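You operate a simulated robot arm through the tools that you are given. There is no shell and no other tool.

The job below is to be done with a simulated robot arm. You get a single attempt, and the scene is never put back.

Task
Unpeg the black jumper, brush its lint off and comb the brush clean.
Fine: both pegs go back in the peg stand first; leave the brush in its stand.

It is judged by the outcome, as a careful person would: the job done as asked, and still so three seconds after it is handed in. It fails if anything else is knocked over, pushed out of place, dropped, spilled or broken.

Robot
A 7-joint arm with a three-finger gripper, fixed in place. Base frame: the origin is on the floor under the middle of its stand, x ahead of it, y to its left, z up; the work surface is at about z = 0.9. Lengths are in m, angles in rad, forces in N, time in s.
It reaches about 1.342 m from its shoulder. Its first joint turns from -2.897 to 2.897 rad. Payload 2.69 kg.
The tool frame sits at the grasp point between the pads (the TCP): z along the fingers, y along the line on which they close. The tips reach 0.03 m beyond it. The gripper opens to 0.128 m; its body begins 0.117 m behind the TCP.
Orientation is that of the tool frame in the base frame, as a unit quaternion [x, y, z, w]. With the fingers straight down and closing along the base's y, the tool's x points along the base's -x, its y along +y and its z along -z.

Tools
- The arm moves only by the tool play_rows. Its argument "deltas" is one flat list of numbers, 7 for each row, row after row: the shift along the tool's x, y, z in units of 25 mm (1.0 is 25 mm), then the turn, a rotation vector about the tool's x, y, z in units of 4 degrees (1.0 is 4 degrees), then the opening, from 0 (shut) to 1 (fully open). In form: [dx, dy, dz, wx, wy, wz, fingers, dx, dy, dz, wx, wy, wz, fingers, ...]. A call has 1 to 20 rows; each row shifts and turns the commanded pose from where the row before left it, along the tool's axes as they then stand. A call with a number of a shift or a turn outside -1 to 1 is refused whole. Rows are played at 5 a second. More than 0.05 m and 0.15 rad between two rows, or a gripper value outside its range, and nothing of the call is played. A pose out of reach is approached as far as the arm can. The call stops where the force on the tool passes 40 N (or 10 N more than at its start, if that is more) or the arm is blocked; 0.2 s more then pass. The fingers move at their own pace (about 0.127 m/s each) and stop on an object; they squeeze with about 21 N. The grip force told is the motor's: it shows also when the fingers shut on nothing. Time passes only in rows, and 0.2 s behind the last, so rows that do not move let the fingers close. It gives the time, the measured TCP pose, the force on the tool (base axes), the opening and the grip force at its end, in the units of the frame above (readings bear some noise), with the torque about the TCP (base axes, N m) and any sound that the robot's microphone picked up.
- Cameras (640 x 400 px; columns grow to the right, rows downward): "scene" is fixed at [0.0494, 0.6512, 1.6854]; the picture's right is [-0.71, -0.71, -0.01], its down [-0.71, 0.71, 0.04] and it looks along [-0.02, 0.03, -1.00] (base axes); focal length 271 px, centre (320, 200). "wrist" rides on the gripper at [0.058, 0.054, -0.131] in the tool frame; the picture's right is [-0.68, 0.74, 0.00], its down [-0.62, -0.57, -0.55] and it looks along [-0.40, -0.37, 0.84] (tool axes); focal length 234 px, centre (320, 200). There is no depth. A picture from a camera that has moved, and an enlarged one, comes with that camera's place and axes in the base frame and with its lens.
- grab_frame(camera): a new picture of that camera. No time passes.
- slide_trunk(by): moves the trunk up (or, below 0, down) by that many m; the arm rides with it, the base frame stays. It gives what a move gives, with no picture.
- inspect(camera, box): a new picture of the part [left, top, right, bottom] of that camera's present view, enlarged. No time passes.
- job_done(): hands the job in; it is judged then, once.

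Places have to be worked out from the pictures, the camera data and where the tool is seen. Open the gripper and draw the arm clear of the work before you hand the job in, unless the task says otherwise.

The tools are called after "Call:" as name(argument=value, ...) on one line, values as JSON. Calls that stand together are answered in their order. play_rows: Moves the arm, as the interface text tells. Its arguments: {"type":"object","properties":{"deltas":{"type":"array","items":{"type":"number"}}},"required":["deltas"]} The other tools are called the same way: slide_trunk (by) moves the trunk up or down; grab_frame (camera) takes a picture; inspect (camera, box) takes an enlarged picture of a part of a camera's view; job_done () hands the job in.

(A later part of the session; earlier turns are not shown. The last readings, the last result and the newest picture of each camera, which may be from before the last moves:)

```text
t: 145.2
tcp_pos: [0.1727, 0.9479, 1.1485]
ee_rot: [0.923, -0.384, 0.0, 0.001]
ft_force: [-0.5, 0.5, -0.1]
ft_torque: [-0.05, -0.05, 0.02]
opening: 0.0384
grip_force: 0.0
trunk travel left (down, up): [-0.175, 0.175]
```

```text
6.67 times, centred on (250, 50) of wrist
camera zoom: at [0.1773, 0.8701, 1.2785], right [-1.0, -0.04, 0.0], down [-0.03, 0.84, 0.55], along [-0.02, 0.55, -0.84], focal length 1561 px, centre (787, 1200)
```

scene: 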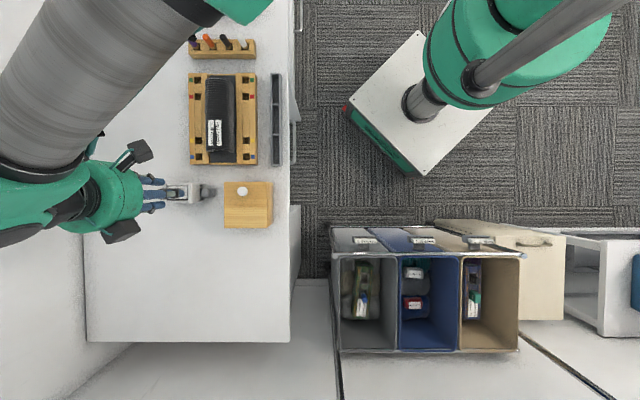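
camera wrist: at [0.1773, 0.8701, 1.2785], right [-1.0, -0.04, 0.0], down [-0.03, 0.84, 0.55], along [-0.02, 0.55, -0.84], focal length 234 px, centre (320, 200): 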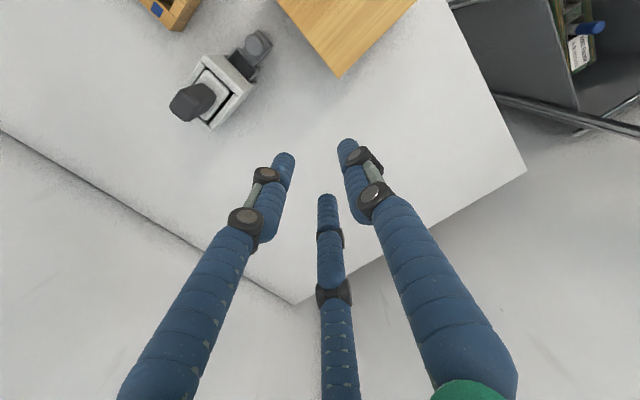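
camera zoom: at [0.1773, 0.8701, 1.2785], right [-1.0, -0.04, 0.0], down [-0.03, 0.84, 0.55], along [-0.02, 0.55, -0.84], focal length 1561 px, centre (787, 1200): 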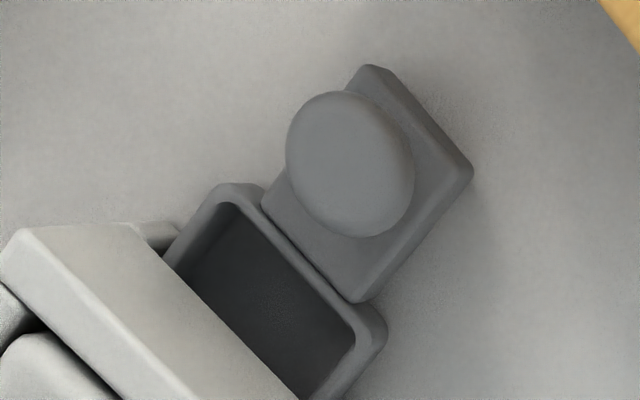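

The brush sits in its pocket and the tray part of the slide is visible. To draw it all the way, I turn the hand 180° so that the thumb goes behind the knob and only the hand's short side faces the block.

Call:
play_rows(deltas=[0, 0, 0, 0, 0, 1, 0.3, 0, 0, 0, 0, 0, 1, 0.3, 0, 0, 0, 0, 0, 1, 0.3, 0, 0, 0, 0, 0, 1, 0.3, 0, 0, 0, 0, 0, 1, 0.3, 0, 0, 0, 0, 0, 1, 0.3, 0, 0, 0, 0, 0, 1, 0.3, 0, 0, 0, 0, 0, 1, 0.3, 0, 0, 0, 0, 0, 1, 0.3, 0, 0, 0, 0, 0, 1, 0.3, 0, 0, 0, 0, 0, 1, 0.3, 0, 0, 0, 0, 0, 1, 0.3, 0, 0, 0, 0, 0, 1, 0.3, 0, 0, 0, 0, 0, 1, 0.3, 0, 0, 0, 0, 0, 1, 0.3, 0, 0, 0, 0, 0, 1, 0.3, 0, 0, 0, 0, 0, 1, 0.3, 0, 0, 0, 0, 0, 1, 0.3, 0, 0, 0, 0, 0, 1, 0.3, 0, 0, 0, 0, 0, 1, 0.3])

Call:
play_rows(deltas=[0, 0, 0, 0, 0, 1, 0.3, 0, 0, 0, 0, 0, 1, 0.3, 0, 0, 0, 0, 0, 1, 0.3, 0, 0, 0, 0, 0, 1, 0.3, 0, 0, 0, 0, 0, 1, 0.3, 0, 0, 0, 0, 0, 1, 0.3, 0, 0, 0, 0, 0, 1, 0.3, 0, 0, 0, 0, 0, 1, 0.3, 0, 0, 0, 0, 0, 1, 0.3, 0, 0, 0, 0, 0, 1, 0.3, 0, 0, 0, 0, 0, 1, 0.3, 0, 0, 0, 0, 0, 1, 0.3, 0, 0, 0, 0, 0, 1, 0.3, 0, 0, 0, 0, 0, 1, 0.3, 0, 0, 0, 0, 0, 1, 0.3, 0, 0, 0, 0, 0, 1, 0.3, 0, 0, 0, 0, 0, 1, 0.3, 0, 0, 0, 0, 0, 1, 0.3, 0, 0, 0, 0, 0, 1, 0.3, 0, 0, 0, 0, 0, 1, 0.3])

Call:
play_rows(deltas=[0, 0, 0, 0, 0, 1, 0.3, 0, 0, 0, 0, 0, 1, 0.3, 0, 0, 0, 0, 0, 1, 0.3, 0, 0, 0, 0, 0, 1, 0.3, 0, 0, 0, 0, 0, 1, 0.3, -0.9, 0, 0, 0, 0, 0, 0.3, -0.9, 0, 0, 0, 0, 0, 0.3, -0.9, 0, 0, 0, 0, 0, 0.3, -0.9, 0, 0, 0, 0, 0, 0.3, -0.9, 0, 0, 0, 0, 0, 0.3, 0, 0, 0, 0, 0, 0, 0.3])

Call:
grab_frame(camera="wrist")

Call:
inspect(camera="wrist", box=[270, 70, 390, 160])

Call:
grab_frame(camera="scene")

```text
t: 149.4
tcp_pos: [0.1743, 0.9476, 1.1484]
ee_rot: [-0.461, 0.887, -0.001, -0.002]
ft_force: [0.1, -0.2, 0.2]
ft_torque: [-0.03, 0.02, 0.0]
opening: 0.0385
grip_force: 0.1
trunk travel left (down, up): [-0.175, 0.175]
```

```text
t: 153.6
tcp_pos: [0.1735, 0.9483, 1.1494]
ee_rot: [0.217, 0.976, -0.002, 0.0]
ft_force: [0.3, 0.0, 0.4]
ft_torque: [0.02, 0.0, -0.01]
opening: 0.0386
grip_force: 0.0
trunk travel left (down, up): [-0.175, 0.175]
```

```text
t: 156.0
tcp_pos: [0.256, 0.8688, 1.1488]
ee_rot: [0.384, 0.924, -0.002, -0.001]
ft_force: [0.8, -0.6, -0.4]
ft_torque: [0.02, 0.05, -0.01]
opening: 0.0385
grip_force: 0.1
trunk travel left (down, up): [-0.175, 0.175]
```

```text
taken
camera wrist: at [0.2524, 0.9486, 1.2802], right [1.0, 0.04, 0.0], down [0.04, -0.83, 0.55], along [0.02, -0.55, -0.83], focal length 234 px, centre (320, 200)
```

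wrist: 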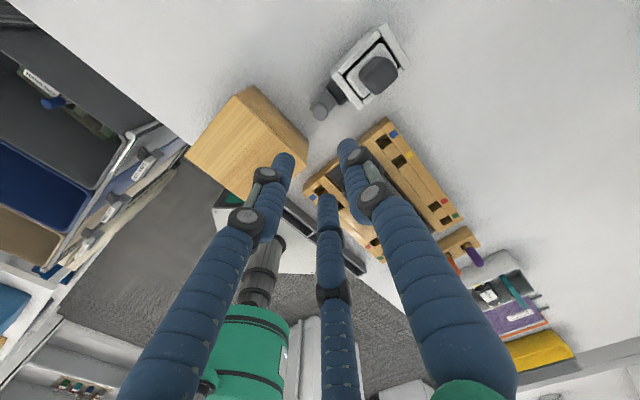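

```text
4.44 times, centred on (330, 115) of wrist
camera zoom: at [0.2524, 0.9486, 1.2802], right [1.0, 0.04, 0.0], down [0.04, -0.83, 0.55], along [0.02, -0.55, -0.83], focal length 1041 px, centre (276, 578)
```

zoom: 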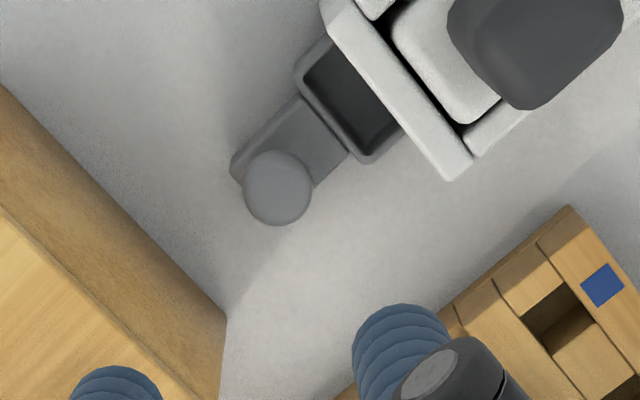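

```text
taken
```

scene: 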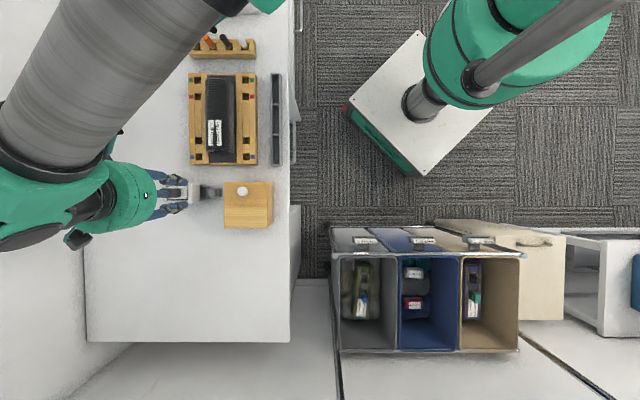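

Knob is now at about (0.257, 0.872); I correct by (1.6, 2.8) mm, narrow the opening, descend partway and verify.

Call:
play_rows(deltas=[0.065, 0.11, 0.8, 0, 0, 0, 0.23, 0, 0, 0.8, 0, 0, 0, 0.23, 0, 0, 0.8, 0, 0, 0, 0.23, 0, 0, 0.8, 0, 0, 0, 0.23, 0, 0, 0.8, 0, 0, 0, 0.23, 0, 0, 0.8, 0, 0, 0, 0.23, 0, 0, 0.8, 0, 0, 0, 0.23, 0, 0, 0.5, 0, 0, 0, 0.23, 0, 0, 0, 0, 0, 0, 0.23])

Call:
inspect(camera="wrist", box=[250, 90, 390, 210])

```text
t: 158.0
tcp_pos: [0.2533, 0.8731, 0.9965]
ee_rot: [0.383, 0.924, -0.001, -0.001]
ft_force: [0.4, 0.9, 0.2]
ft_torque: [0.01, -0.01, 0.01]
opening: 0.0293
grip_force: 0.0
trunk travel left (down, up): [-0.175, 0.175]
```

```text
3.33 times, centred on (320, 150) of wrist
camera zoom: at [0.2513, 0.9528, 1.1267], right [1.0, 0.04, 0.0], down [0.04, -0.83, 0.55], along [0.02, -0.55, -0.83], focal length 781 px, centre (320, 367)
```

zoom: 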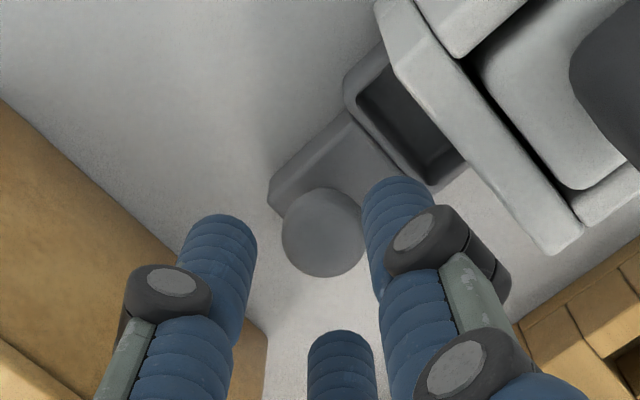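

The knob is about 3 mm to the −x side; I correct and lower to TCP z≈0.956.

Call:
play_rows(deltas=[-0.11, -0.02, 0, 0, 0, 0, 0.23, 0, 0, 0.5, 0, 0, 0, 0.23, 0, 0, 0.5, 0, 0, 0, 0.23, 0, 0, 0, 0, 0, 0, 0.23])

Call:
inspect(camera="wrist", box=[250, 90, 390, 210])

```text
t: 159.0
tcp_pos: [0.2548, 0.8692, 0.9721]
ee_rot: [0.384, 0.923, -0.002, -0.001]
ft_force: [0.6, 0.1, -0.6]
ft_torque: [-0.03, 0.0, -0.01]
opening: 0.0296
grip_force: 0.0
trunk travel left (down, up): [-0.175, 0.175]
```

```text
3.33 times, centred on (320, 150) of wrist
camera zoom: at [0.2529, 0.95, 1.1019], right [1.0, 0.04, 0.0], down [0.04, -0.83, 0.55], along [0.02, -0.55, -0.83], focal length 781 px, centre (320, 367)
```

zoom: 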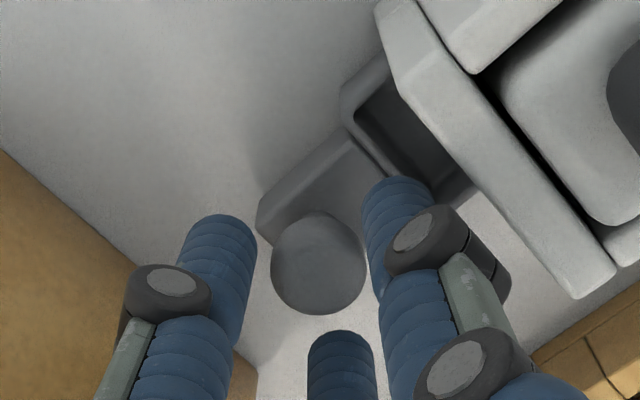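

Centered exactly. I lower the last 16 mm and close around the knob.

Call:
play_rows(deltas=[0, 0, 0.35, 0, 0, 0, 0.23, 0, 0, 0.3, 0, 0, 0, 0.23, 0, 0, 0, 0, 0, 0, 0.23])

Call:
play_rows(deltas=[0, 0, 0, 0, 0, 0, 0.12, 0, 0, 0, 0, 0, 0, 0, 0, 0, 0, 0, 0, 0, 0, 0, 0, 0, 0, 0, 0, 0])

Call:
inspect(camera="wrist", box=[250, 90, 390, 210])

```text
t: 159.8
tcp_pos: [0.2551, 0.8688, 0.955]
ee_rot: [0.384, 0.923, -0.002, 0.0]
ft_force: [-0.9, 0.7, 0.2]
ft_torque: [0.0, -0.01, 0.01]
opening: 0.0293
grip_force: 0.0
trunk travel left (down, up): [-0.175, 0.175]
```

```text
t: 160.8
tcp_pos: [0.2545, 0.8698, 0.9564]
ee_rot: [0.383, 0.924, -0.002, 0.0]
ft_force: [-5.6, 5.8, -2.4]
ft_torque: [0.13, 0.12, 0.02]
opening: 0.0201
grip_force: 45.3
trunk travel left (down, up): [-0.175, 0.175]
```

```text
3.33 times, centred on (320, 150) of wrist
camera zoom: at [0.2521, 0.95, 1.0855], right [1.0, 0.04, 0.0], down [0.04, -0.83, 0.55], along [0.02, -0.55, -0.83], focal length 781 px, centre (320, 367)
```

zoom: 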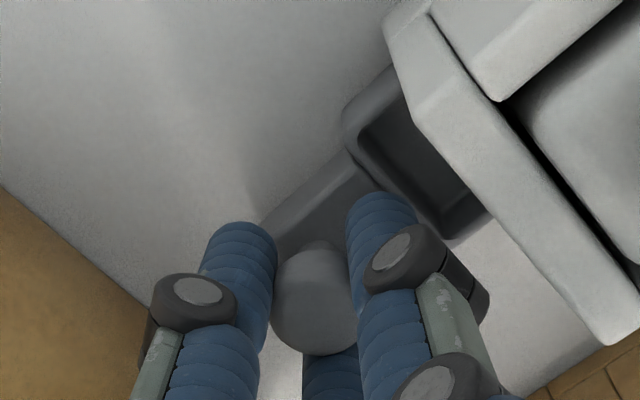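

The knob is held by its sides with the thumb behind it. I relieve the small sideways load by 1 mm and pull along +p (tool −y) in steps.

Call:
play_rows(deltas=[0.04, 0, 0, 0, 0, 0, 0, 0, -0.2, 0, 0, 0, 0, 0, 0, -0.2, 0, 0, 0, 0, 0, 0, 0, 0, 0, 0, 0, 0])

Call:
inspect(camera="wrist", box=[230, 60, 400, 200])

Call:
inspect(camera="scene", box=[150, 165, 250, 225])

```text
t: 161.8
tcp_pos: [0.2489, 0.8641, 0.9558]
ee_rot: [0.384, 0.923, -0.001, 0.0]
ft_force: [-0.1, 0.0, -1.4]
ft_torque: [-0.01, -0.07, -0.02]
opening: 0.02
grip_force: 44.7
trunk travel left (down, up): [-0.175, 0.175]
```

```text
2.86 times, centred on (315, 130) of wrist
camera zoom: at [0.2455, 0.9435, 1.0855], right [1.0, 0.04, 0.0], down [0.04, -0.83, 0.55], along [0.02, -0.55, -0.83], focal length 669 px, centre (334, 400)
```

zoom: 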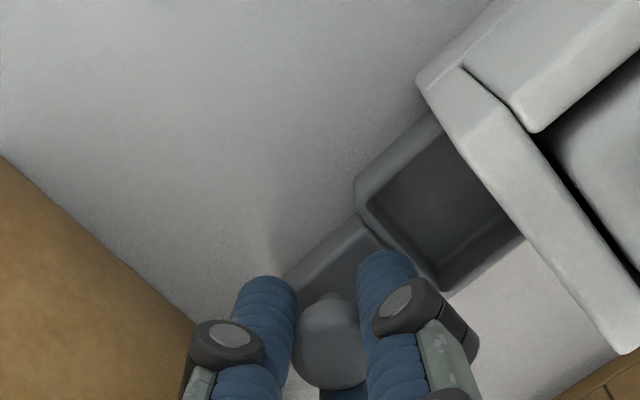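

```text
6.40 times, centred on (200, 195) of scene
camera zoom: at [0.0494, 0.6512, 1.6854], right [-0.71, -0.71, -0.01], down [-0.71, 0.71, 0.04], along [-0.02, 0.03, -1.0], focal length 1735 px, centre (1088, 232)
```

zoom: 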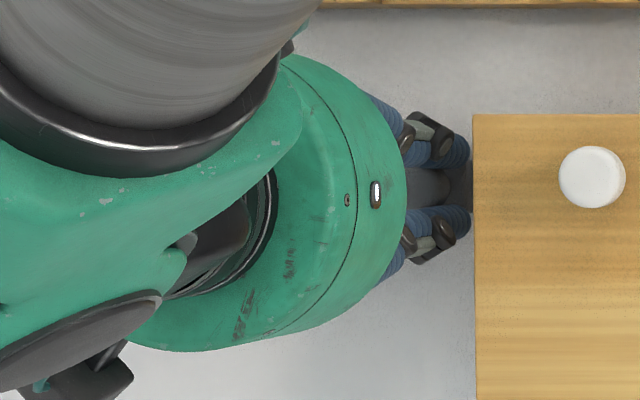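

Slide is out about 28 mm with no resistance, and the hand's front still has over 20 mm to the block. I keep pulling in small steps to find the end stop.

Call:
play_rows(deltas=[0, -0.16, 0, 0, 0, 0, 0, 0, -0.16, 0, 0, 0, 0, 0, 0, 0, 0, 0, 0, 0, 0])

Call:
inspect(camera="wrist", box=[230, 60, 400, 200])

```text
t: 162.6
tcp_pos: [0.2413, 0.8562, 0.955]
ee_rot: [0.383, 0.924, -0.003, 0.0]
ft_force: [-2.4, 0.9, -4.1]
ft_torque: [-0.12, 0.06, -0.02]
opening: 0.02
grip_force: 44.7
trunk travel left (down, up): [-0.175, 0.175]
```

```text
2.86 times, centred on (315, 130) of wrist
camera zoom: at [0.2394, 0.9374, 1.0855], right [1.0, 0.04, 0.0], down [0.04, -0.83, 0.55], along [0.02, -0.55, -0.83], focal length 669 px, centre (334, 400)
```

zoom: 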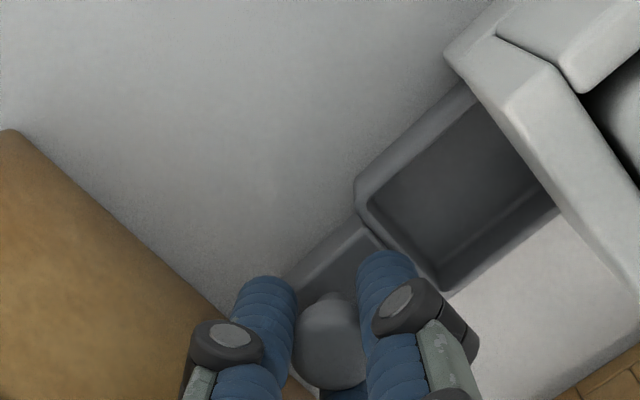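

Out about 38 mm, still no stop. I check the clearance between the front finger and the block before going further.

Call:
grab_frame(camera="wrist")

Call:
inspect(camera="scene", box=[190, 170, 250, 215])

```text
taken
camera wrist: at [0.2394, 0.9374, 1.0855], right [1.0, 0.04, 0.0], down [0.04, -0.83, 0.55], along [0.02, -0.55, -0.83], focal length 234 px, centre (320, 200)
```

wrist: 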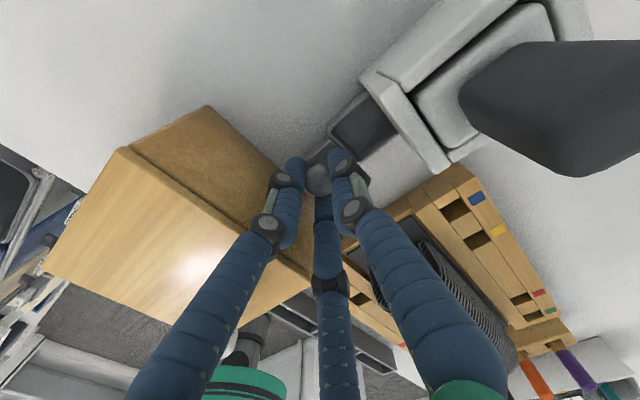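

```text
8.89 times, centred on (220, 192) of scene
camera zoom: at [0.0494, 0.6512, 1.6854], right [-0.71, -0.71, -0.01], down [-0.71, 0.71, 0.04], along [-0.02, 0.03, -1.0], focal length 2410 px, centre (1209, 267)
```

zoom: 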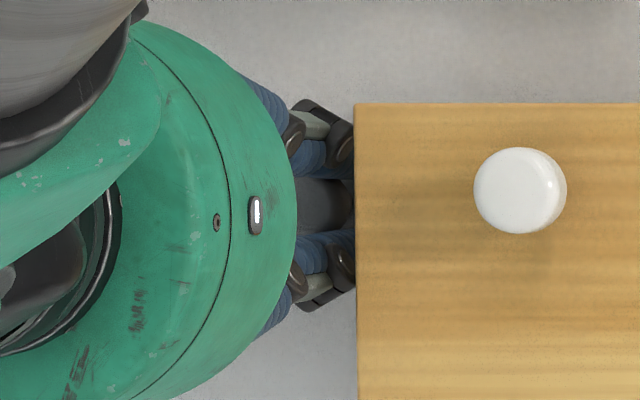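

The side fingers' knuckles are within a few millimetres of the block's top edge, so I stop pulling here (38 mm out). I push the slide back in to about 12 mm, which the thumb still allows, then will finish closing from the outside.

Call:
play_rows(deltas=[0, 0.2, 0, 0, 0, 0, 0, 0, 0.2, 0, 0, 0, 0, 0, 0, 0.2, 0, 0, 0, 0, 0, 0, 0.2, 0, 0, 0, 0, 0, 0, 0.2, 0, 0, 0, 0, 0, 0, 0, 0, 0, 0, 0, 0])

Call:
inspect(camera="wrist", box=[230, 60, 400, 200])

```text
t: 164.0
tcp_pos: [0.2596, 0.8741, 0.9556]
ee_rot: [0.382, 0.924, -0.002, 0.0]
ft_force: [-3.4, 3.3, -1.0]
ft_torque: [-0.07, 0.07, 0.01]
opening: 0.02
grip_force: 44.4
trunk travel left (down, up): [-0.175, 0.175]
```

```text
2.86 times, centred on (315, 130) of wrist
camera zoom: at [0.2568, 0.9548, 1.0855], right [1.0, 0.04, 0.0], down [0.04, -0.83, 0.55], along [0.02, -0.55, -0.83], focal length 669 px, centre (334, 400)
```

zoom: 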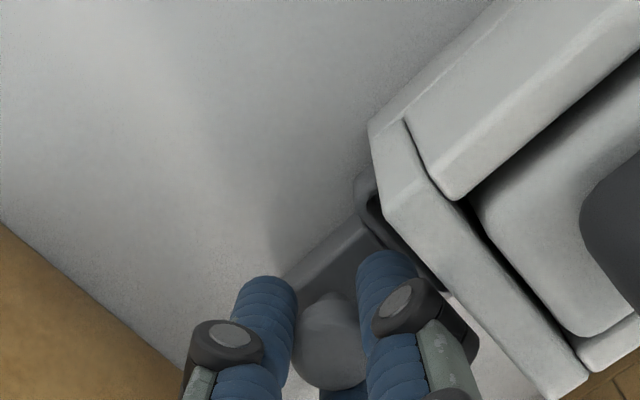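

About 12 mm remain. I push 4 mm further with this grip, then open slightly and rise off the knob.

Call:
play_rows(deltas=[0, 0.08, 0, 0, 0, 0, 0, 0, 0.08, 0, 0, 0, 0, 0, 0, 0, 0, 0, 0, 0, 0])

Call:
play_rows(deltas=[0, 0, 0, 0, 0, 0, 0.18, 0, 0, 0, 0, 0, 0, 0.19, 0, 0, -0.3, 0, 0, 0, 0.19, 0, 0, -0.5, 0, 0, 0, 0.19, 0, 0, -0.8, 0, 0, 0, 0.19, 0, 0, -0.8, 0, 0, 0, 0.19, 0, 0, 0, 0, 0, 0, 0.1, 0, 0, 0, 0, 0, 0, 0, 0, 0, 0, 0, 0, 0, 0])

Call:
grab_frame(camera="wrist")

Call:
inspect(camera="wrist", box=[250, 80, 410, 200])

```text
t: 164.8
tcp_pos: [0.2627, 0.8767, 0.9559]
ee_rot: [0.382, 0.924, -0.003, 0.0]
ft_force: [-2.5, 2.4, -1.5]
ft_torque: [0.1, 0.01, 0.05]
opening: 0.02
grip_force: 44.9
trunk travel left (down, up): [-0.175, 0.175]
```

```text
t: 166.8
tcp_pos: [0.2629, 0.8781, 1.0148]
ee_rot: [0.382, 0.924, -0.002, -0.001]
ft_force: [0.7, 0.5, -0.3]
ft_torque: [-0.01, -0.01, 0.02]
opening: 0.0024
grip_force: 21.2
trunk travel left (down, up): [-0.175, 0.175]
```

```text
taken
camera wrist: at [0.2603, 0.9586, 1.146], right [1.0, 0.04, 0.0], down [0.04, -0.83, 0.55], along [0.02, -0.55, -0.83], focal length 234 px, centre (320, 200)
```

wrist: 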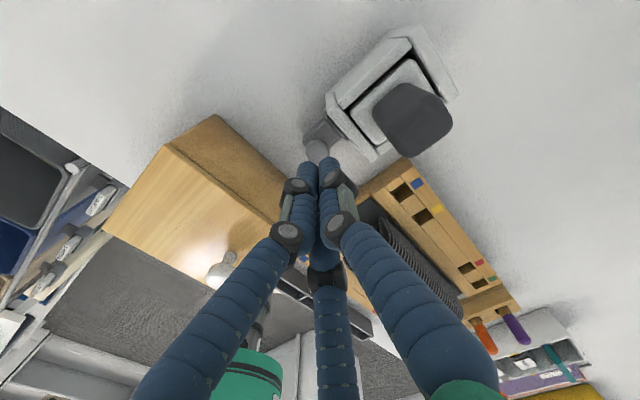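

```text
3.33 times, centred on (330, 140) of wrist
camera zoom: at [0.2603, 0.9586, 1.146], right [1.0, 0.04, 0.0], down [0.04, -0.83, 0.55], along [0.02, -0.55, -0.83], focal length 781 px, centre (287, 400)
```

zoom: 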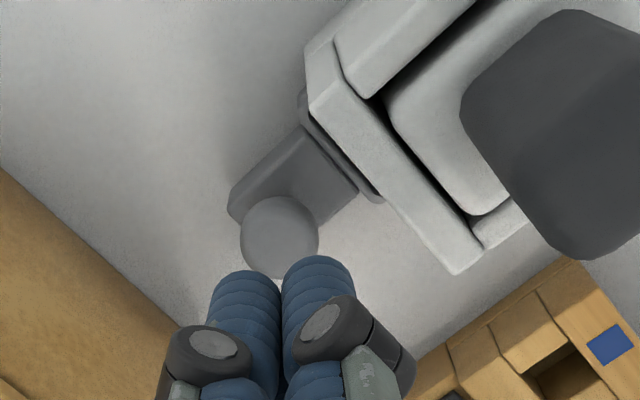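

Fingers closed are compact enough. I move 32 mm outward past the knob, lower behind it (outer side), and then push it in.

Call:
play_rows(deltas=[0, -0.64, 0, 0, 0, 0, 0, 0, -0.64, 0, 0, 0, 0, 0, 0, 0, 0.6, 0, 0, 0, 0, 0, 0, 0.6, 0, 0, 0, 0, 0, 0, 0, 0, 0, 0, 0])

Call:
inspect(camera="wrist", box=[230, 80, 410, 220])

Call:
inspect(camera="scene", box=[170, 165, 250, 225])

```text
t: 168.0
tcp_pos: [0.2411, 0.8546, 0.9849]
ee_rot: [0.383, 0.924, -0.002, 0.0]
ft_force: [1.1, -0.2, -0.2]
ft_torque: [-0.02, 0.02, 0.01]
opening: 0.0022
grip_force: 21.7
trunk travel left (down, up): [-0.175, 0.175]
```

```text
2.86 times, centred on (320, 150) of wrist
camera zoom: at [0.2386, 0.9357, 1.1162], right [1.0, 0.04, 0.0], down [0.04, -0.83, 0.55], along [0.02, -0.55, -0.83], focal length 669 px, centre (320, 343)
```

zoom: 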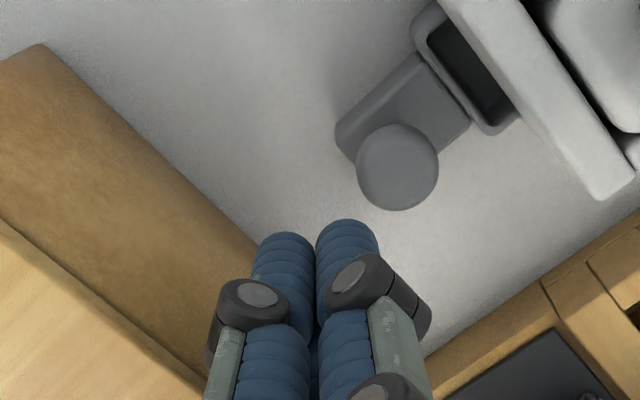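

```text
6.67 times, centred on (210, 195) of scene
camera zoom: at [0.0494, 0.6512, 1.6854], right [-0.71, -0.71, -0.01], down [-0.71, 0.71, 0.04], along [-0.02, 0.03, -1.0], focal length 1807 px, centre (1053, 233)
```

zoom: 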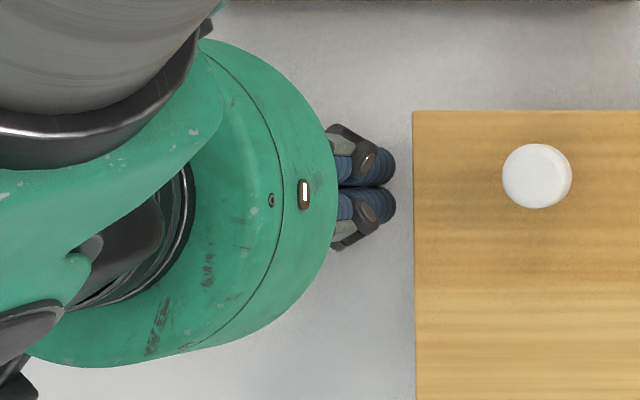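

The knob is about 10 mm from its closed place, 29 mm from the tool axis. I step 3 mm further out, lower behind it to z≈0.953, and push in gently.

Call:
play_rows(deltas=[0, -0.12, 0, 0, 0, 0, 0, 0, 0, 0.6, 0, 0, 0, 0, 0, 0, 0.65, 0, 0, 0, 0, 0, 0, 0, 0, 0, 0, 0])

Call:
play_rows(deltas=[0, 0.16, 0, 0, 0, 0, 0, 0, 0.16, 0, 0, 0, 0, 0, 0, 0.16, 0, 0, 0, 0, 0, 0, 0, 0, 0, 0, 0, 0])

Call:
inspect(camera="wrist", box=[230, 80, 410, 220])

```text
t: 169.0
tcp_pos: [0.2365, 0.8532, 0.9558]
ee_rot: [0.383, 0.924, -0.002, -0.001]
ft_force: [0.5, 0.2, -0.1]
ft_torque: [0.01, 0.01, 0.05]
opening: 0.0024
grip_force: 21.0
trunk travel left (down, up): [-0.175, 0.175]
```

```text
t: 170.0
tcp_pos: [0.2462, 0.861, 0.9541]
ee_rot: [0.383, 0.924, -0.002, 0.0]
ft_force: [-0.4, 0.4, -0.3]
ft_torque: [0.02, 0.02, -0.01]
opening: 0.0023
grip_force: 21.3
trunk travel left (down, up): [-0.175, 0.175]
```

```text
2.86 times, centred on (320, 150) of wrist
camera zoom: at [0.2438, 0.9417, 1.0851], right [1.0, 0.04, 0.0], down [0.04, -0.83, 0.55], along [0.02, -0.55, -0.83], focal length 669 px, centre (320, 343)
```

zoom: 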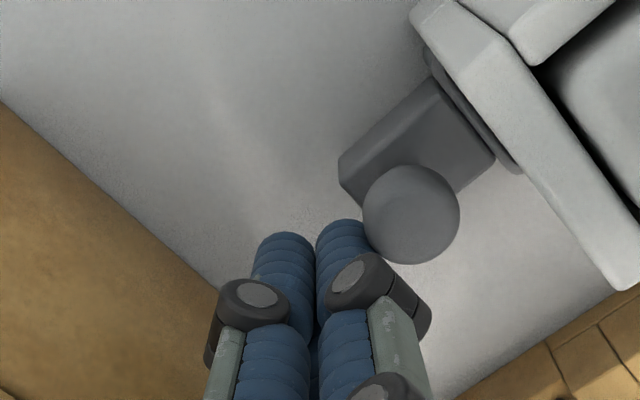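

The slide is moving in under light force. I keep pushing until it stops.

Call:
play_rows(deltas=[0, 0.1, 0, 0, 0, 0, 0, 0, 0.06, 0, 0, 0, 0, 0, 0, 0, 0, 0, 0, 0, 0])

Call:
play_rows(deltas=[0, 0.08, 0, 0, 0, 0, 0, 0, 0, 0, 0, 0, 0, 0])

Call:
inspect(camera="wrist", box=[230, 80, 410, 220])

```text
t: 170.8
tcp_pos: [0.2491, 0.8648, 0.9542]
ee_rot: [0.382, 0.924, -0.001, 0.0]
ft_force: [-2.6, -2.3, -0.7]
ft_torque: [-0.08, 0.09, 0.0]
opening: 0.0022
grip_force: 20.8
trunk travel left (down, up): [-0.175, 0.175]
```

```text
t: 171.4
tcp_pos: [0.2497, 0.8653, 0.9542]
ee_rot: [0.382, 0.924, -0.003, 0.0]
ft_force: [-9.0, -10.9, -0.8]
ft_torque: [-0.16, 0.13, 0.01]
opening: 0.002
grip_force: 21.0
trunk travel left (down, up): [-0.175, 0.175]
```

```text
2.86 times, centred on (320, 150) of wrist
camera zoom: at [0.2473, 0.9452, 1.0842], right [1.0, 0.04, 0.0], down [0.04, -0.83, 0.55], along [0.02, -0.55, -0.83], focal length 669 px, centre (320, 343)
```

zoom: 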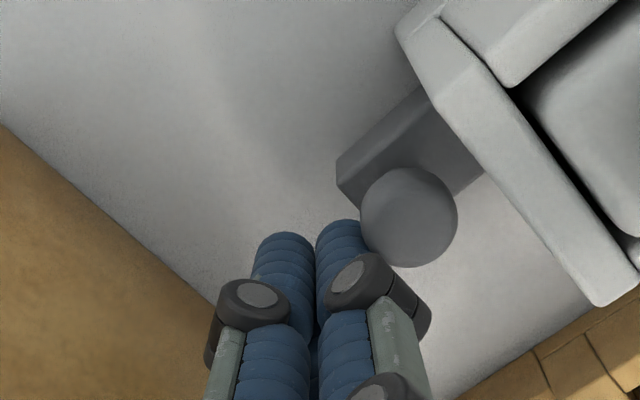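

The slide is fully closed (about 14 N at the stop). I back off, rise, and go over the brush to lift it and inspect its nap.

Call:
play_rows(deltas=[0, -0.25, 0, 0, 0, 0, 0, 0, 0, -0.5, 0, 0, 0, 0, 0, 0, -0.9, 0, 0, 0, 0, 0, 0, -0.9, 0, 0, 0, 0, 0, 0, -0.9, 0, 0, 0, 0.2, 0, 0, -0.9, 0, 0, 0, 0.45, 0, 0, -0.9, 0, 0, 0, 0.45, 0, 0, -0.9, 0, 0, 0, 0.45, 0, 0, -0.9, 0, 0, 0, 0.45, 0, 0, -0.7, 0, 0, 0, 0.45, -0.02, 0.92, 0, 0, 0, 0, 0.45, -0.02, 0.92, 0, 0, 0, 0, 0.45, -0.02, 0.92, 0, 0, 0, 0, 0.45, -0.02, 0.92, 0, 0, 0, 0, 0.45, 0, 0, 0, 0, 0, 0, 0.45])

Call:
grab_frame(camera="wrist")

Call:
inspect(camera="wrist", box=[260, 80, 380, 170])

Call:
inspect(camera="scene", box=[150, 165, 240, 225])

```text
t: 174.6
tcp_pos: [0.3139, 0.9261, 1.1417]
ee_rot: [0.383, 0.924, -0.002, -0.001]
ft_force: [0.0, 0.8, 0.1]
ft_torque: [-0.02, -0.01, -0.03]
opening: 0.0577
grip_force: 0.1
trunk travel left (down, up): [-0.175, 0.175]
```

```text
taken
camera wrist: at [0.311, 1.006, 1.2719], right [1.0, 0.04, 0.0], down [0.04, -0.83, 0.55], along [0.02, -0.55, -0.83], focal length 234 px, centre (320, 200)
```

wrist: 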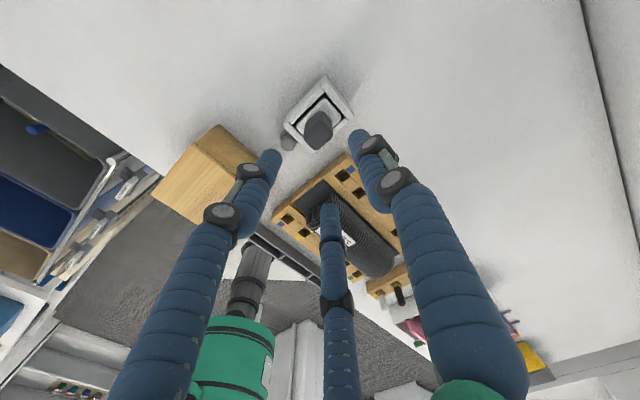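

```text
4.44 times, centred on (320, 125) of wrist
camera zoom: at [0.311, 1.006, 1.2719], right [1.0, 0.04, 0.0], down [0.04, -0.83, 0.55], along [0.02, -0.55, -0.83], focal length 1041 px, centre (320, 533)
```

zoom: 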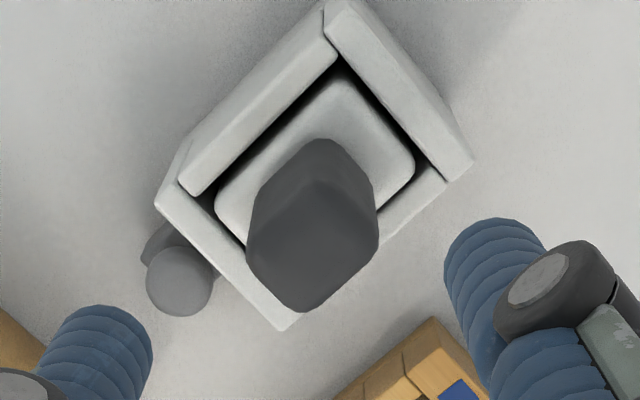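

```text
6.67 times, centred on (195, 195) of scene
camera zoom: at [0.0494, 0.6512, 1.6854], right [-0.71, -0.71, -0.01], down [-0.71, 0.71, 0.04], along [-0.02, 0.03, -1.0], focal length 1807 px, centre (1153, 233)
```

zoom: 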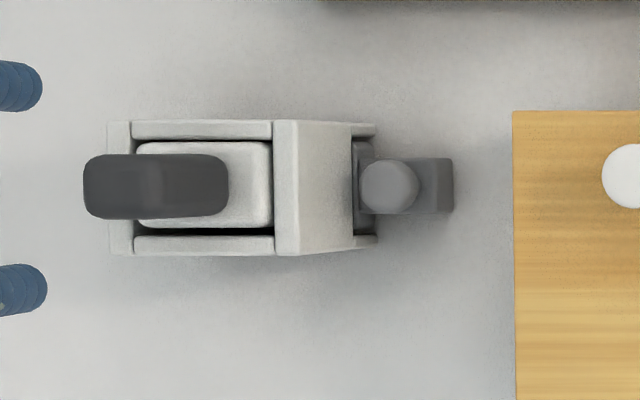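

The brush is under the tool within 2 mm. I go down to the same grip height (z≈1.009) and close on the handle.

Call:
play_rows(deltas=[0, -0.05, 0.8, 0, 0, 0, 0.45, 0, 0, 0.8, 0, 0, 0, 0.45, 0, 0, 0.8, 0, 0, 0, 0.45, 0, 0, 0.8, 0, 0, 0, 0.45, 0, 0, 0.8, 0, 0, 0, 0.45, 0, 0, 0.8, 0, 0, 0, 0.45, 0, 0, 0.5, 0, 0, 0, 0.45, 0, 0, 0, 0, 0, 0, 0.45])

Call:
play_rows(deltas=[0, 0, 0, 0, 0, 0, 0.3, 0, 0, 0, 0, 0, 0, 0.15, 0, 0, 0, 0, 0, 0, 0, 0, 0, 0, 0, 0, 0, 0, 0, 0, 0, 0, 0, 0, 0])

Call:
inspect(camera="wrist", box=[240, 90, 400, 240])

```text
t: 176.4
tcp_pos: [0.3107, 0.9232, 1.0074]
ee_rot: [0.383, 0.924, -0.001, -0.001]
ft_force: [0.0, -0.3, 0.1]
ft_torque: [0.02, 0.0, 0.03]
opening: 0.0573
grip_force: 0.0
trunk travel left (down, up): [-0.175, 0.175]
```

```text
t: 177.6
tcp_pos: [0.3106, 0.9227, 1.0098]
ee_rot: [0.382, 0.924, -0.001, -0.001]
ft_force: [-5.3, 11.5, 1.0]
ft_torque: [0.39, 0.2, -0.26]
opening: 0.0292
grip_force: 21.1
trunk travel left (down, up): [-0.175, 0.175]
```

```text
2.67 times, centred on (320, 165) of wrist
camera zoom: at [0.3088, 1.0038, 1.1394], right [1.0, 0.04, 0.0], down [0.04, -0.83, 0.55], along [0.02, -0.55, -0.83], focal length 624 px, centre (320, 293)
```

zoom: 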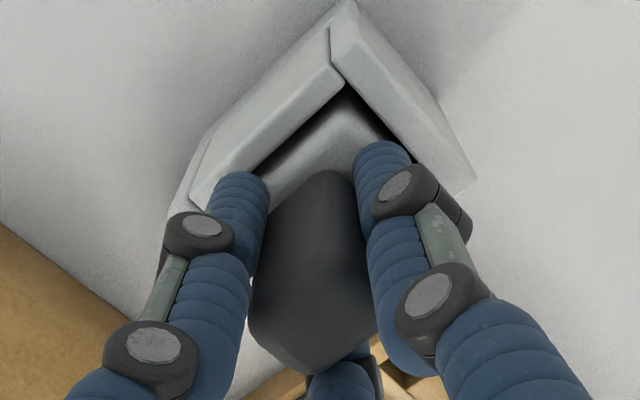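

The grip presses the head sideways in its pocket (about 12 N along q); I shift 1.4 mm to relieve it and lift the brush slowly.

Call:
play_rows(deltas=[0.055, 0.02, 0, 0, 0, 0, 0, 0, 0, 0, 0, 0, 0, 0])

Call:
play_rows(deltas=[0, 0, -0.2, 0, 0, 0, 0, 0, 0, -0.3, 0, 0, 0, 0, 0, 0, -0.4, 0, 0, 0, 0, 0, 0, -0.5, 0, 0, 0, 0, 0, 0, -0.6, 0, 0, 0, 0, 0, 0, -0.6, 0, 0, 0, 0, 0, 0, -0.6, 0, 0, 0, 0, 0, 0, -0.6, 0, 0, 0, 0, 0, 0, -0.6, 0, 0, 0, 0, 0, 0, 0, 0, 0, 0, 0])

Call:
inspect(camera="wrist", box=[240, 90, 400, 240])

Call:
inspect(camera="scene", box=[150, 170, 220, 215])

```text
t: 178.2
tcp_pos: [0.3117, 0.9237, 1.0092]
ee_rot: [0.383, 0.924, -0.002, 0.001]
ft_force: [-4.3, 2.7, 2.3]
ft_torque: [-0.04, 0.16, -0.14]
opening: 0.029
grip_force: 21.0
trunk travel left (down, up): [-0.175, 0.175]
```

```text
t: 180.4
tcp_pos: [0.3119, 0.9268, 1.1193]
ee_rot: [0.383, 0.924, -0.002, 0.0]
ft_force: [0.2, -0.2, -0.8]
ft_torque: [0.02, -0.01, 0.01]
opening: 0.029
grip_force: 20.8
trunk travel left (down, up): [-0.175, 0.175]
```

```text
2.67 times, centred on (320, 165) of wrist
camera zoom: at [0.3094, 1.0075, 1.25], right [1.0, 0.04, 0.0], down [0.04, -0.83, 0.55], along [0.02, -0.55, -0.83], focal length 624 px, centre (320, 293)
```

zoom: 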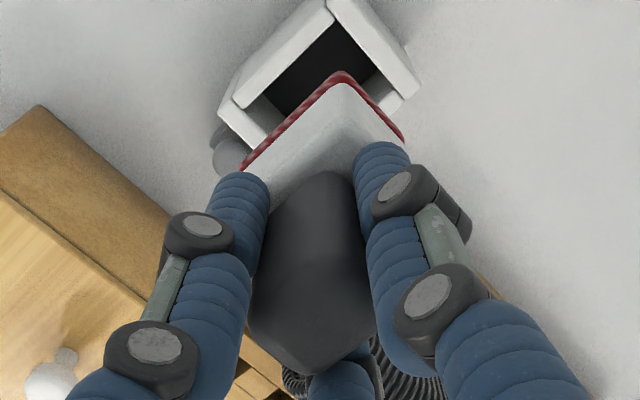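

```text
8.89 times, centred on (185, 192) of scene
camera zoom: at [0.0494, 0.6512, 1.6854], right [-0.71, -0.71, -0.01], down [-0.71, 0.71, 0.04], along [-0.02, 0.03, -1.0], focal length 2410 px, centre (1520, 267)
```

zoom: 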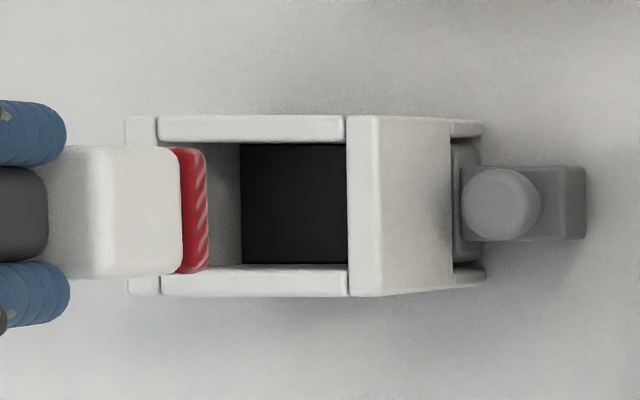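

The nap now shows only its regular diagonal weave, like before brushing. I zoom in to be sure no lint remains.

Call:
inspect(camera="scene", box=[165, 180, 185, 205])

Call:
inspect(camera="wrist", box=[290, 110, 350, 155])

```text
16.00 times, centred on (175, 192) of scene
camera zoom: at [0.0494, 0.6512, 1.6854], right [-0.71, -0.71, -0.01], down [-0.71, 0.71, 0.04], along [-0.02, 0.03, -1.0], focal length 4337 px, centre (2640, 320)
```

zoom: 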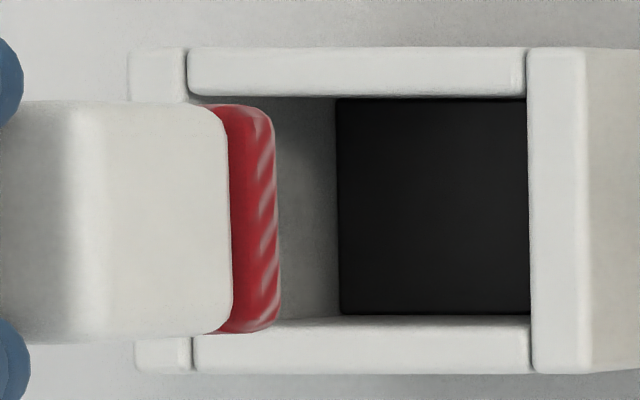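

```text
8.89 times, centred on (320, 132) of wrist
camera zoom: at [0.3094, 1.0075, 1.25], right [1.0, 0.04, 0.0], down [0.04, -0.83, 0.55], along [0.02, -0.55, -0.83], focal length 2082 px, centre (320, 800)
```

zoom: 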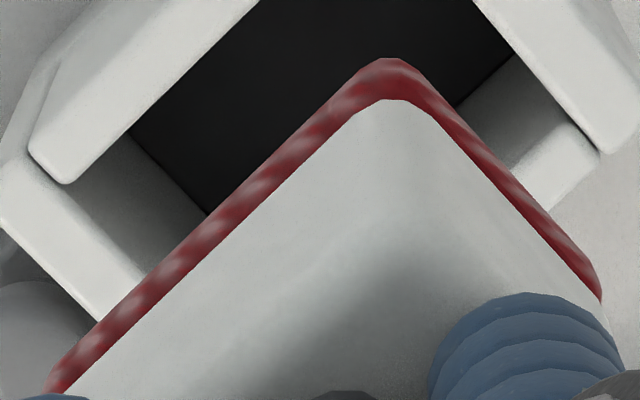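

The nap is clean. I lower the brush straight back into its pocket along the same line.

Call:
play_rows(deltas=[0, 0, 0.6, 0, 0, 0, 0, 0, 0, 0.6, 0, 0, 0, 0, 0, 0, 0.6, 0, 0, 0, 0, 0, 0, 0.6, 0, 0, 0, 0, 0, 0, 0.3, 0, 0, 0, 0, 0, 0, 0, 0, 0, 0, 0])

Call:
inspect(camera="wrist", box=[270, 90, 380, 180])

Call:
inspect(camera="scene", box=[150, 170, 220, 215])

```text
t: 181.8
tcp_pos: [0.3115, 0.9256, 1.0516]
ee_rot: [0.383, 0.924, -0.003, 0.0]
ft_force: [-0.2, -0.3, -1.3]
ft_torque: [0.0, -0.01, -0.01]
opening: 0.0288
grip_force: 21.0
trunk travel left (down, up): [-0.175, 0.175]
```

```text
4.44 times, centred on (325, 135) of wrist
camera zoom: at [0.3085, 1.0061, 1.1817], right [1.0, 0.04, 0.0], down [0.04, -0.83, 0.55], along [0.02, -0.55, -0.83], focal length 1041 px, centre (298, 489)
```

zoom: 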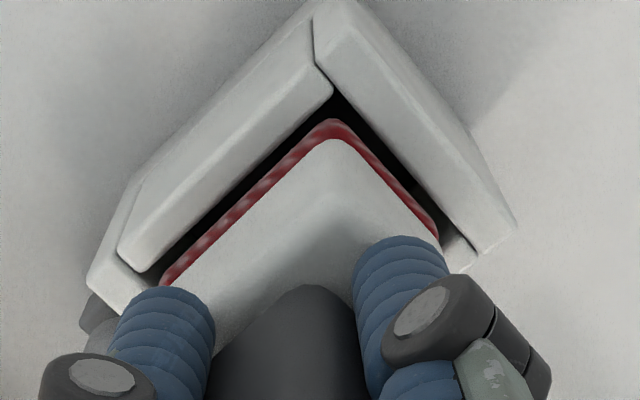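

```text
8.89 times, centred on (185, 192) of scene
camera zoom: at [0.0494, 0.6512, 1.6854], right [-0.71, -0.71, -0.01], down [-0.71, 0.71, 0.04], along [-0.02, 0.03, -1.0], focal length 2410 px, centre (1520, 267)
```

zoom: 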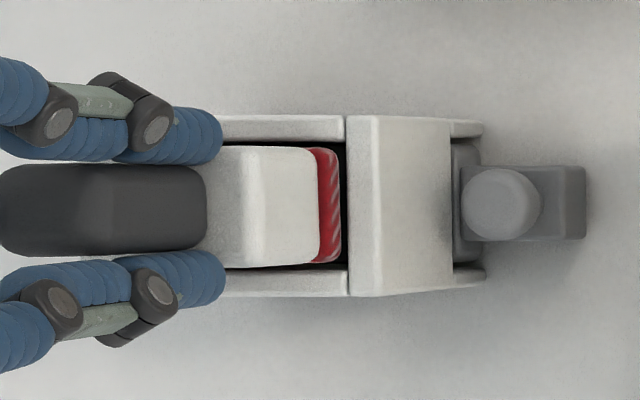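

Aligned, with the weave clean. I continue down into the pocket, slowing toward the seat.

Call:
play_rows(deltas=[0, 0, 0.3, 0, 0, 0, 0, 0, 0, 0.3, 0, 0, 0, 0, 0, 0, 0.3, 0, 0, 0, 0, 0, 0, 0.3, 0, 0, 0, 0, 0, 0, 0.2, 0, 0, 0, 0])

Call:
play_rows(deltas=[0, 0, 0.1, 0, 0, 0, 0, 0, 0, 0.1, 0, 0, 0, 0, 0, 0, 0.05, 0, 0, 0, 0, 0, 0, 0, 0, 0, 0, 0])

```text
t: 183.0
tcp_pos: [0.3104, 0.9267, 1.0171]
ee_rot: [0.382, 0.924, -0.001, -0.001]
ft_force: [0.6, -0.2, -1.4]
ft_torque: [0.02, -0.02, 0.02]
opening: 0.029
grip_force: 20.5
trunk travel left (down, up): [-0.175, 0.175]
```

```text
t: 184.0
tcp_pos: [0.3121, 0.9255, 1.0103]
ee_rot: [0.382, 0.924, -0.002, 0.0]
ft_force: [0.0, -0.3, -1.0]
ft_torque: [0.0, -0.01, 0.01]
opening: 0.0287
grip_force: 21.3
trunk travel left (down, up): [-0.175, 0.175]
```

Almost at the seat; two last millimetre steps.

Call:
play_rows(deltas=[0, 0, 0.05, 0, 0, 0, 0, 0, 0, 0, 0, 0, 0, 0])

Call:
play_rows(deltas=[0, 0, 0.04, 0, 0, 0, 0, 0, 0, 0, 0, 0, 0, 0])

```text
t: 184.6
tcp_pos: [0.3116, 0.9254, 1.0096]
ee_rot: [0.382, 0.924, -0.002, 0.0]
ft_force: [-0.4, -0.1, -1.0]
ft_torque: [0.0, 0.0, 0.0]
opening: 0.0286
grip_force: 20.9
trunk travel left (down, up): [-0.175, 0.175]
```

```text
t: 185.2
tcp_pos: [0.3113, 0.9247, 1.0093]
ee_rot: [0.383, 0.924, -0.002, -0.001]
ft_force: [-0.3, -0.7, 2.0]
ft_torque: [-0.11, 0.03, 0.03]
opening: 0.0286
grip_force: 20.9
trunk travel left (down, up): [-0.175, 0.175]
```

It touches the seat (weight off, 2 N up). I release and check how the brush sits.

Call:
play_rows(deltas=[0, 0, 0, 0, 0, 0, 0.25, 0, 0, 0, 0, 0, 0, 0.35, 0, 0, 0, 0, 0, 0, 0.45, 0, 0, 0, 0, 0, 0, 0.45])

Call:
play_rows(deltas=[0, 0, -0.4, 0, 0, 0, 0.45, 0, 0, -0.8, 0, 0, 0, 0.45, 0, 0, -0.9, 0, 0, 0, 0.45, 0, 0, -0.9, 0, 0, 0, 0.45, 0, 0, -0.9, 0, 0, 0, 0.45, 0, 0, -0.9, 0, 0, 0, 0.45, 0, 0, -0.9, 0, 0, 0, 0.45, 0, 0, -0.5, 0, 0, 0, 0.45])

Call:
inspect(camera="wrist", box=[260, 70, 380, 170])

Call:
inspect(camera="scene", box=[150, 165, 240, 225])

```text
t: 186.2
tcp_pos: [0.3108, 0.9262, 1.0103]
ee_rot: [0.383, 0.924, -0.002, 0.0]
ft_force: [0.4, 0.1, -0.1]
ft_torque: [0.01, -0.03, 0.0]
opening: 0.0577
grip_force: 0.1
trunk travel left (down, up): [-0.175, 0.175]
```

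```text
t: 188.0
tcp_pos: [0.3119, 0.9265, 1.1637]
ee_rot: [0.382, 0.924, -0.002, -0.001]
ft_force: [-0.4, 0.4, -0.7]
ft_torque: [0.0, -0.01, -0.02]
opening: 0.0574
grip_force: 0.1
trunk travel left (down, up): [-0.175, 0.175]
```

```text
4.00 times, centred on (320, 120) of wrist
camera zoom: at [0.3098, 1.0065, 1.2941], right [1.0, 0.04, 0.0], down [0.04, -0.83, 0.55], along [0.02, -0.55, -0.83], focal length 937 px, centre (320, 520)
```

zoom: 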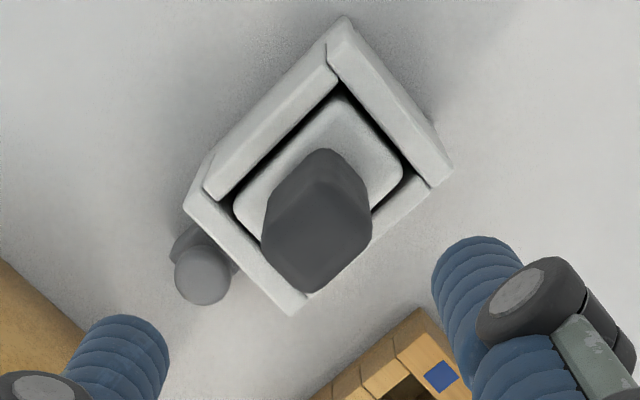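

```text
6.67 times, centred on (195, 195) of scene
camera zoom: at [0.0494, 0.6512, 1.6854], right [-0.71, -0.71, -0.01], down [-0.71, 0.71, 0.04], along [-0.02, 0.03, -1.0], focal length 1807 px, centre (1153, 233)
```

zoom: 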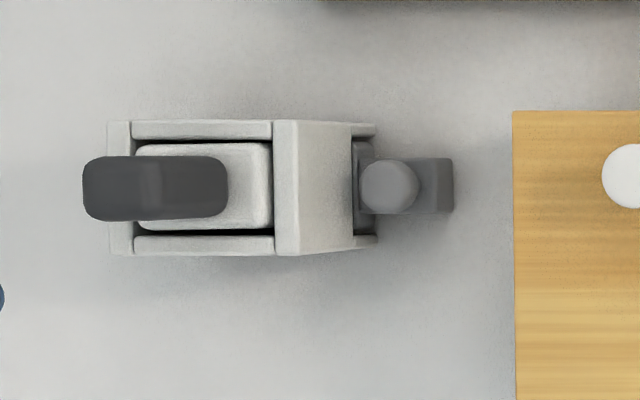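

The brush sits just as at the start, and the slide is closed. I open the gripper, draw the arm up and away, and take a last look at everything.

Call:
play_rows(deltas=[0, 0, -0.8, 0, 0, 0, 0.6, 0, 0, -0.8, 0, 0, 0, 0.8, -0.456, -0.864, -0.5, 0, 0, 0, 1, -0.456, -0.864, -0.5, 0, 0, 0, 1, -0.456, -0.864, -0.5, 0, 0, 0, 1, -0.456, -0.864, -0.5, 0, 0, 0, 1, -0.456, -0.864, -0.5, 0, 0, 0, 1, -0.456, -0.864, -0.5, 0, 0, 0, 1, -0.456, -0.864, -0.5, 0, 0, 0, 1, -0.456, -0.864, -0.5, 0, 0, 0, 1, -0.456, -0.864, -0.3, 0, 0, 0, 1, 0, 0, 0, 0, 0, 0, 1])

Call:
grab_frame(camera="wrist")

Call:
grab_frame(camera="scene")

Call:
inspect(camera="scene", box=[150, 20, 300, 240])

Call:
inspect(camera="scene", box=[200, 70, 250, 160])

```text
t: 190.6
tcp_pos: [0.2471, 0.7152, 1.3116]
ee_rot: [0.382, 0.924, -0.002, -0.001]
ft_force: [-1.4, -0.2, 0.0]
ft_torque: [0.06, 0.03, -0.02]
opening: 0.1279
grip_force: 0.1
trunk travel left (down, up): [-0.175, 0.175]
```

```text
taken
camera wrist: at [0.2435, 0.7959, 1.4432], right [1.0, 0.04, 0.0], down [0.04, -0.83, 0.55], along [0.02, -0.55, -0.83], focal length 234 px, centre (320, 200)
```

wrist: 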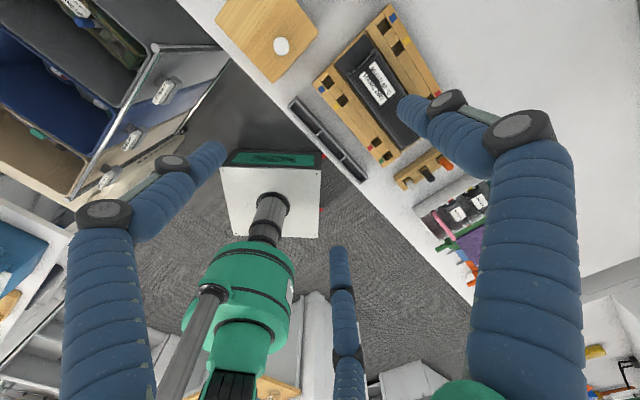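

```text
taken
```

scene: 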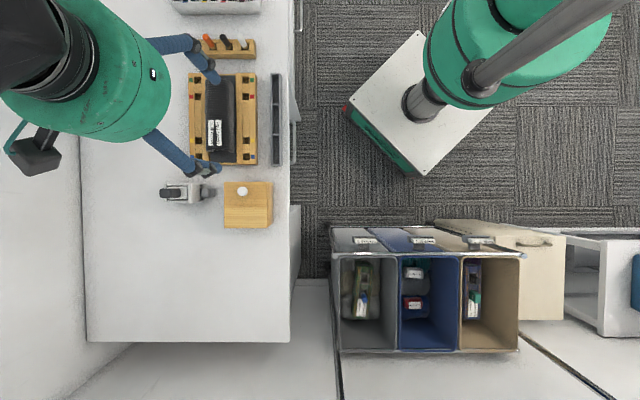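

```text
1.82 times, centred on (225, 130) of scene
camera zoom: at [0.0494, 0.6512, 1.6854], right [-0.71, -0.71, -0.01], down [-0.71, 0.71, 0.04], along [-0.02, 0.03, -1.0], focal length 493 px, centre (493, 327)
```

zoom: 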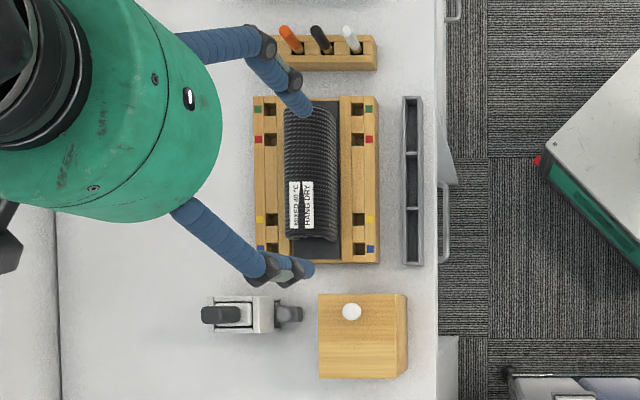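

```text
4.44 times, centred on (225, 115) of scene
camera zoom: at [0.0494, 0.6512, 1.6854], right [-0.71, -0.71, -0.01], down [-0.71, 0.71, 0.04], along [-0.02, 0.03, -1.0], focal length 1205 px, centre (742, 578)
```

zoom: 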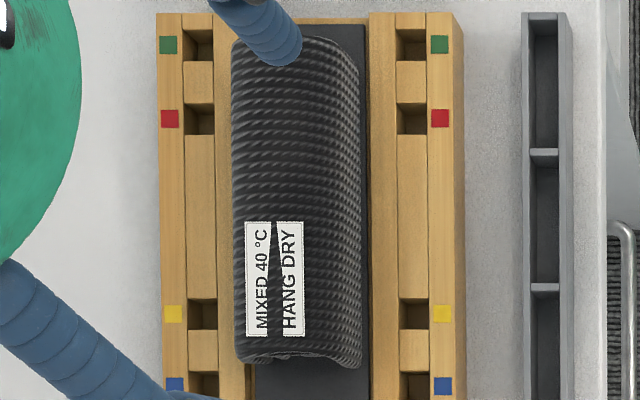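

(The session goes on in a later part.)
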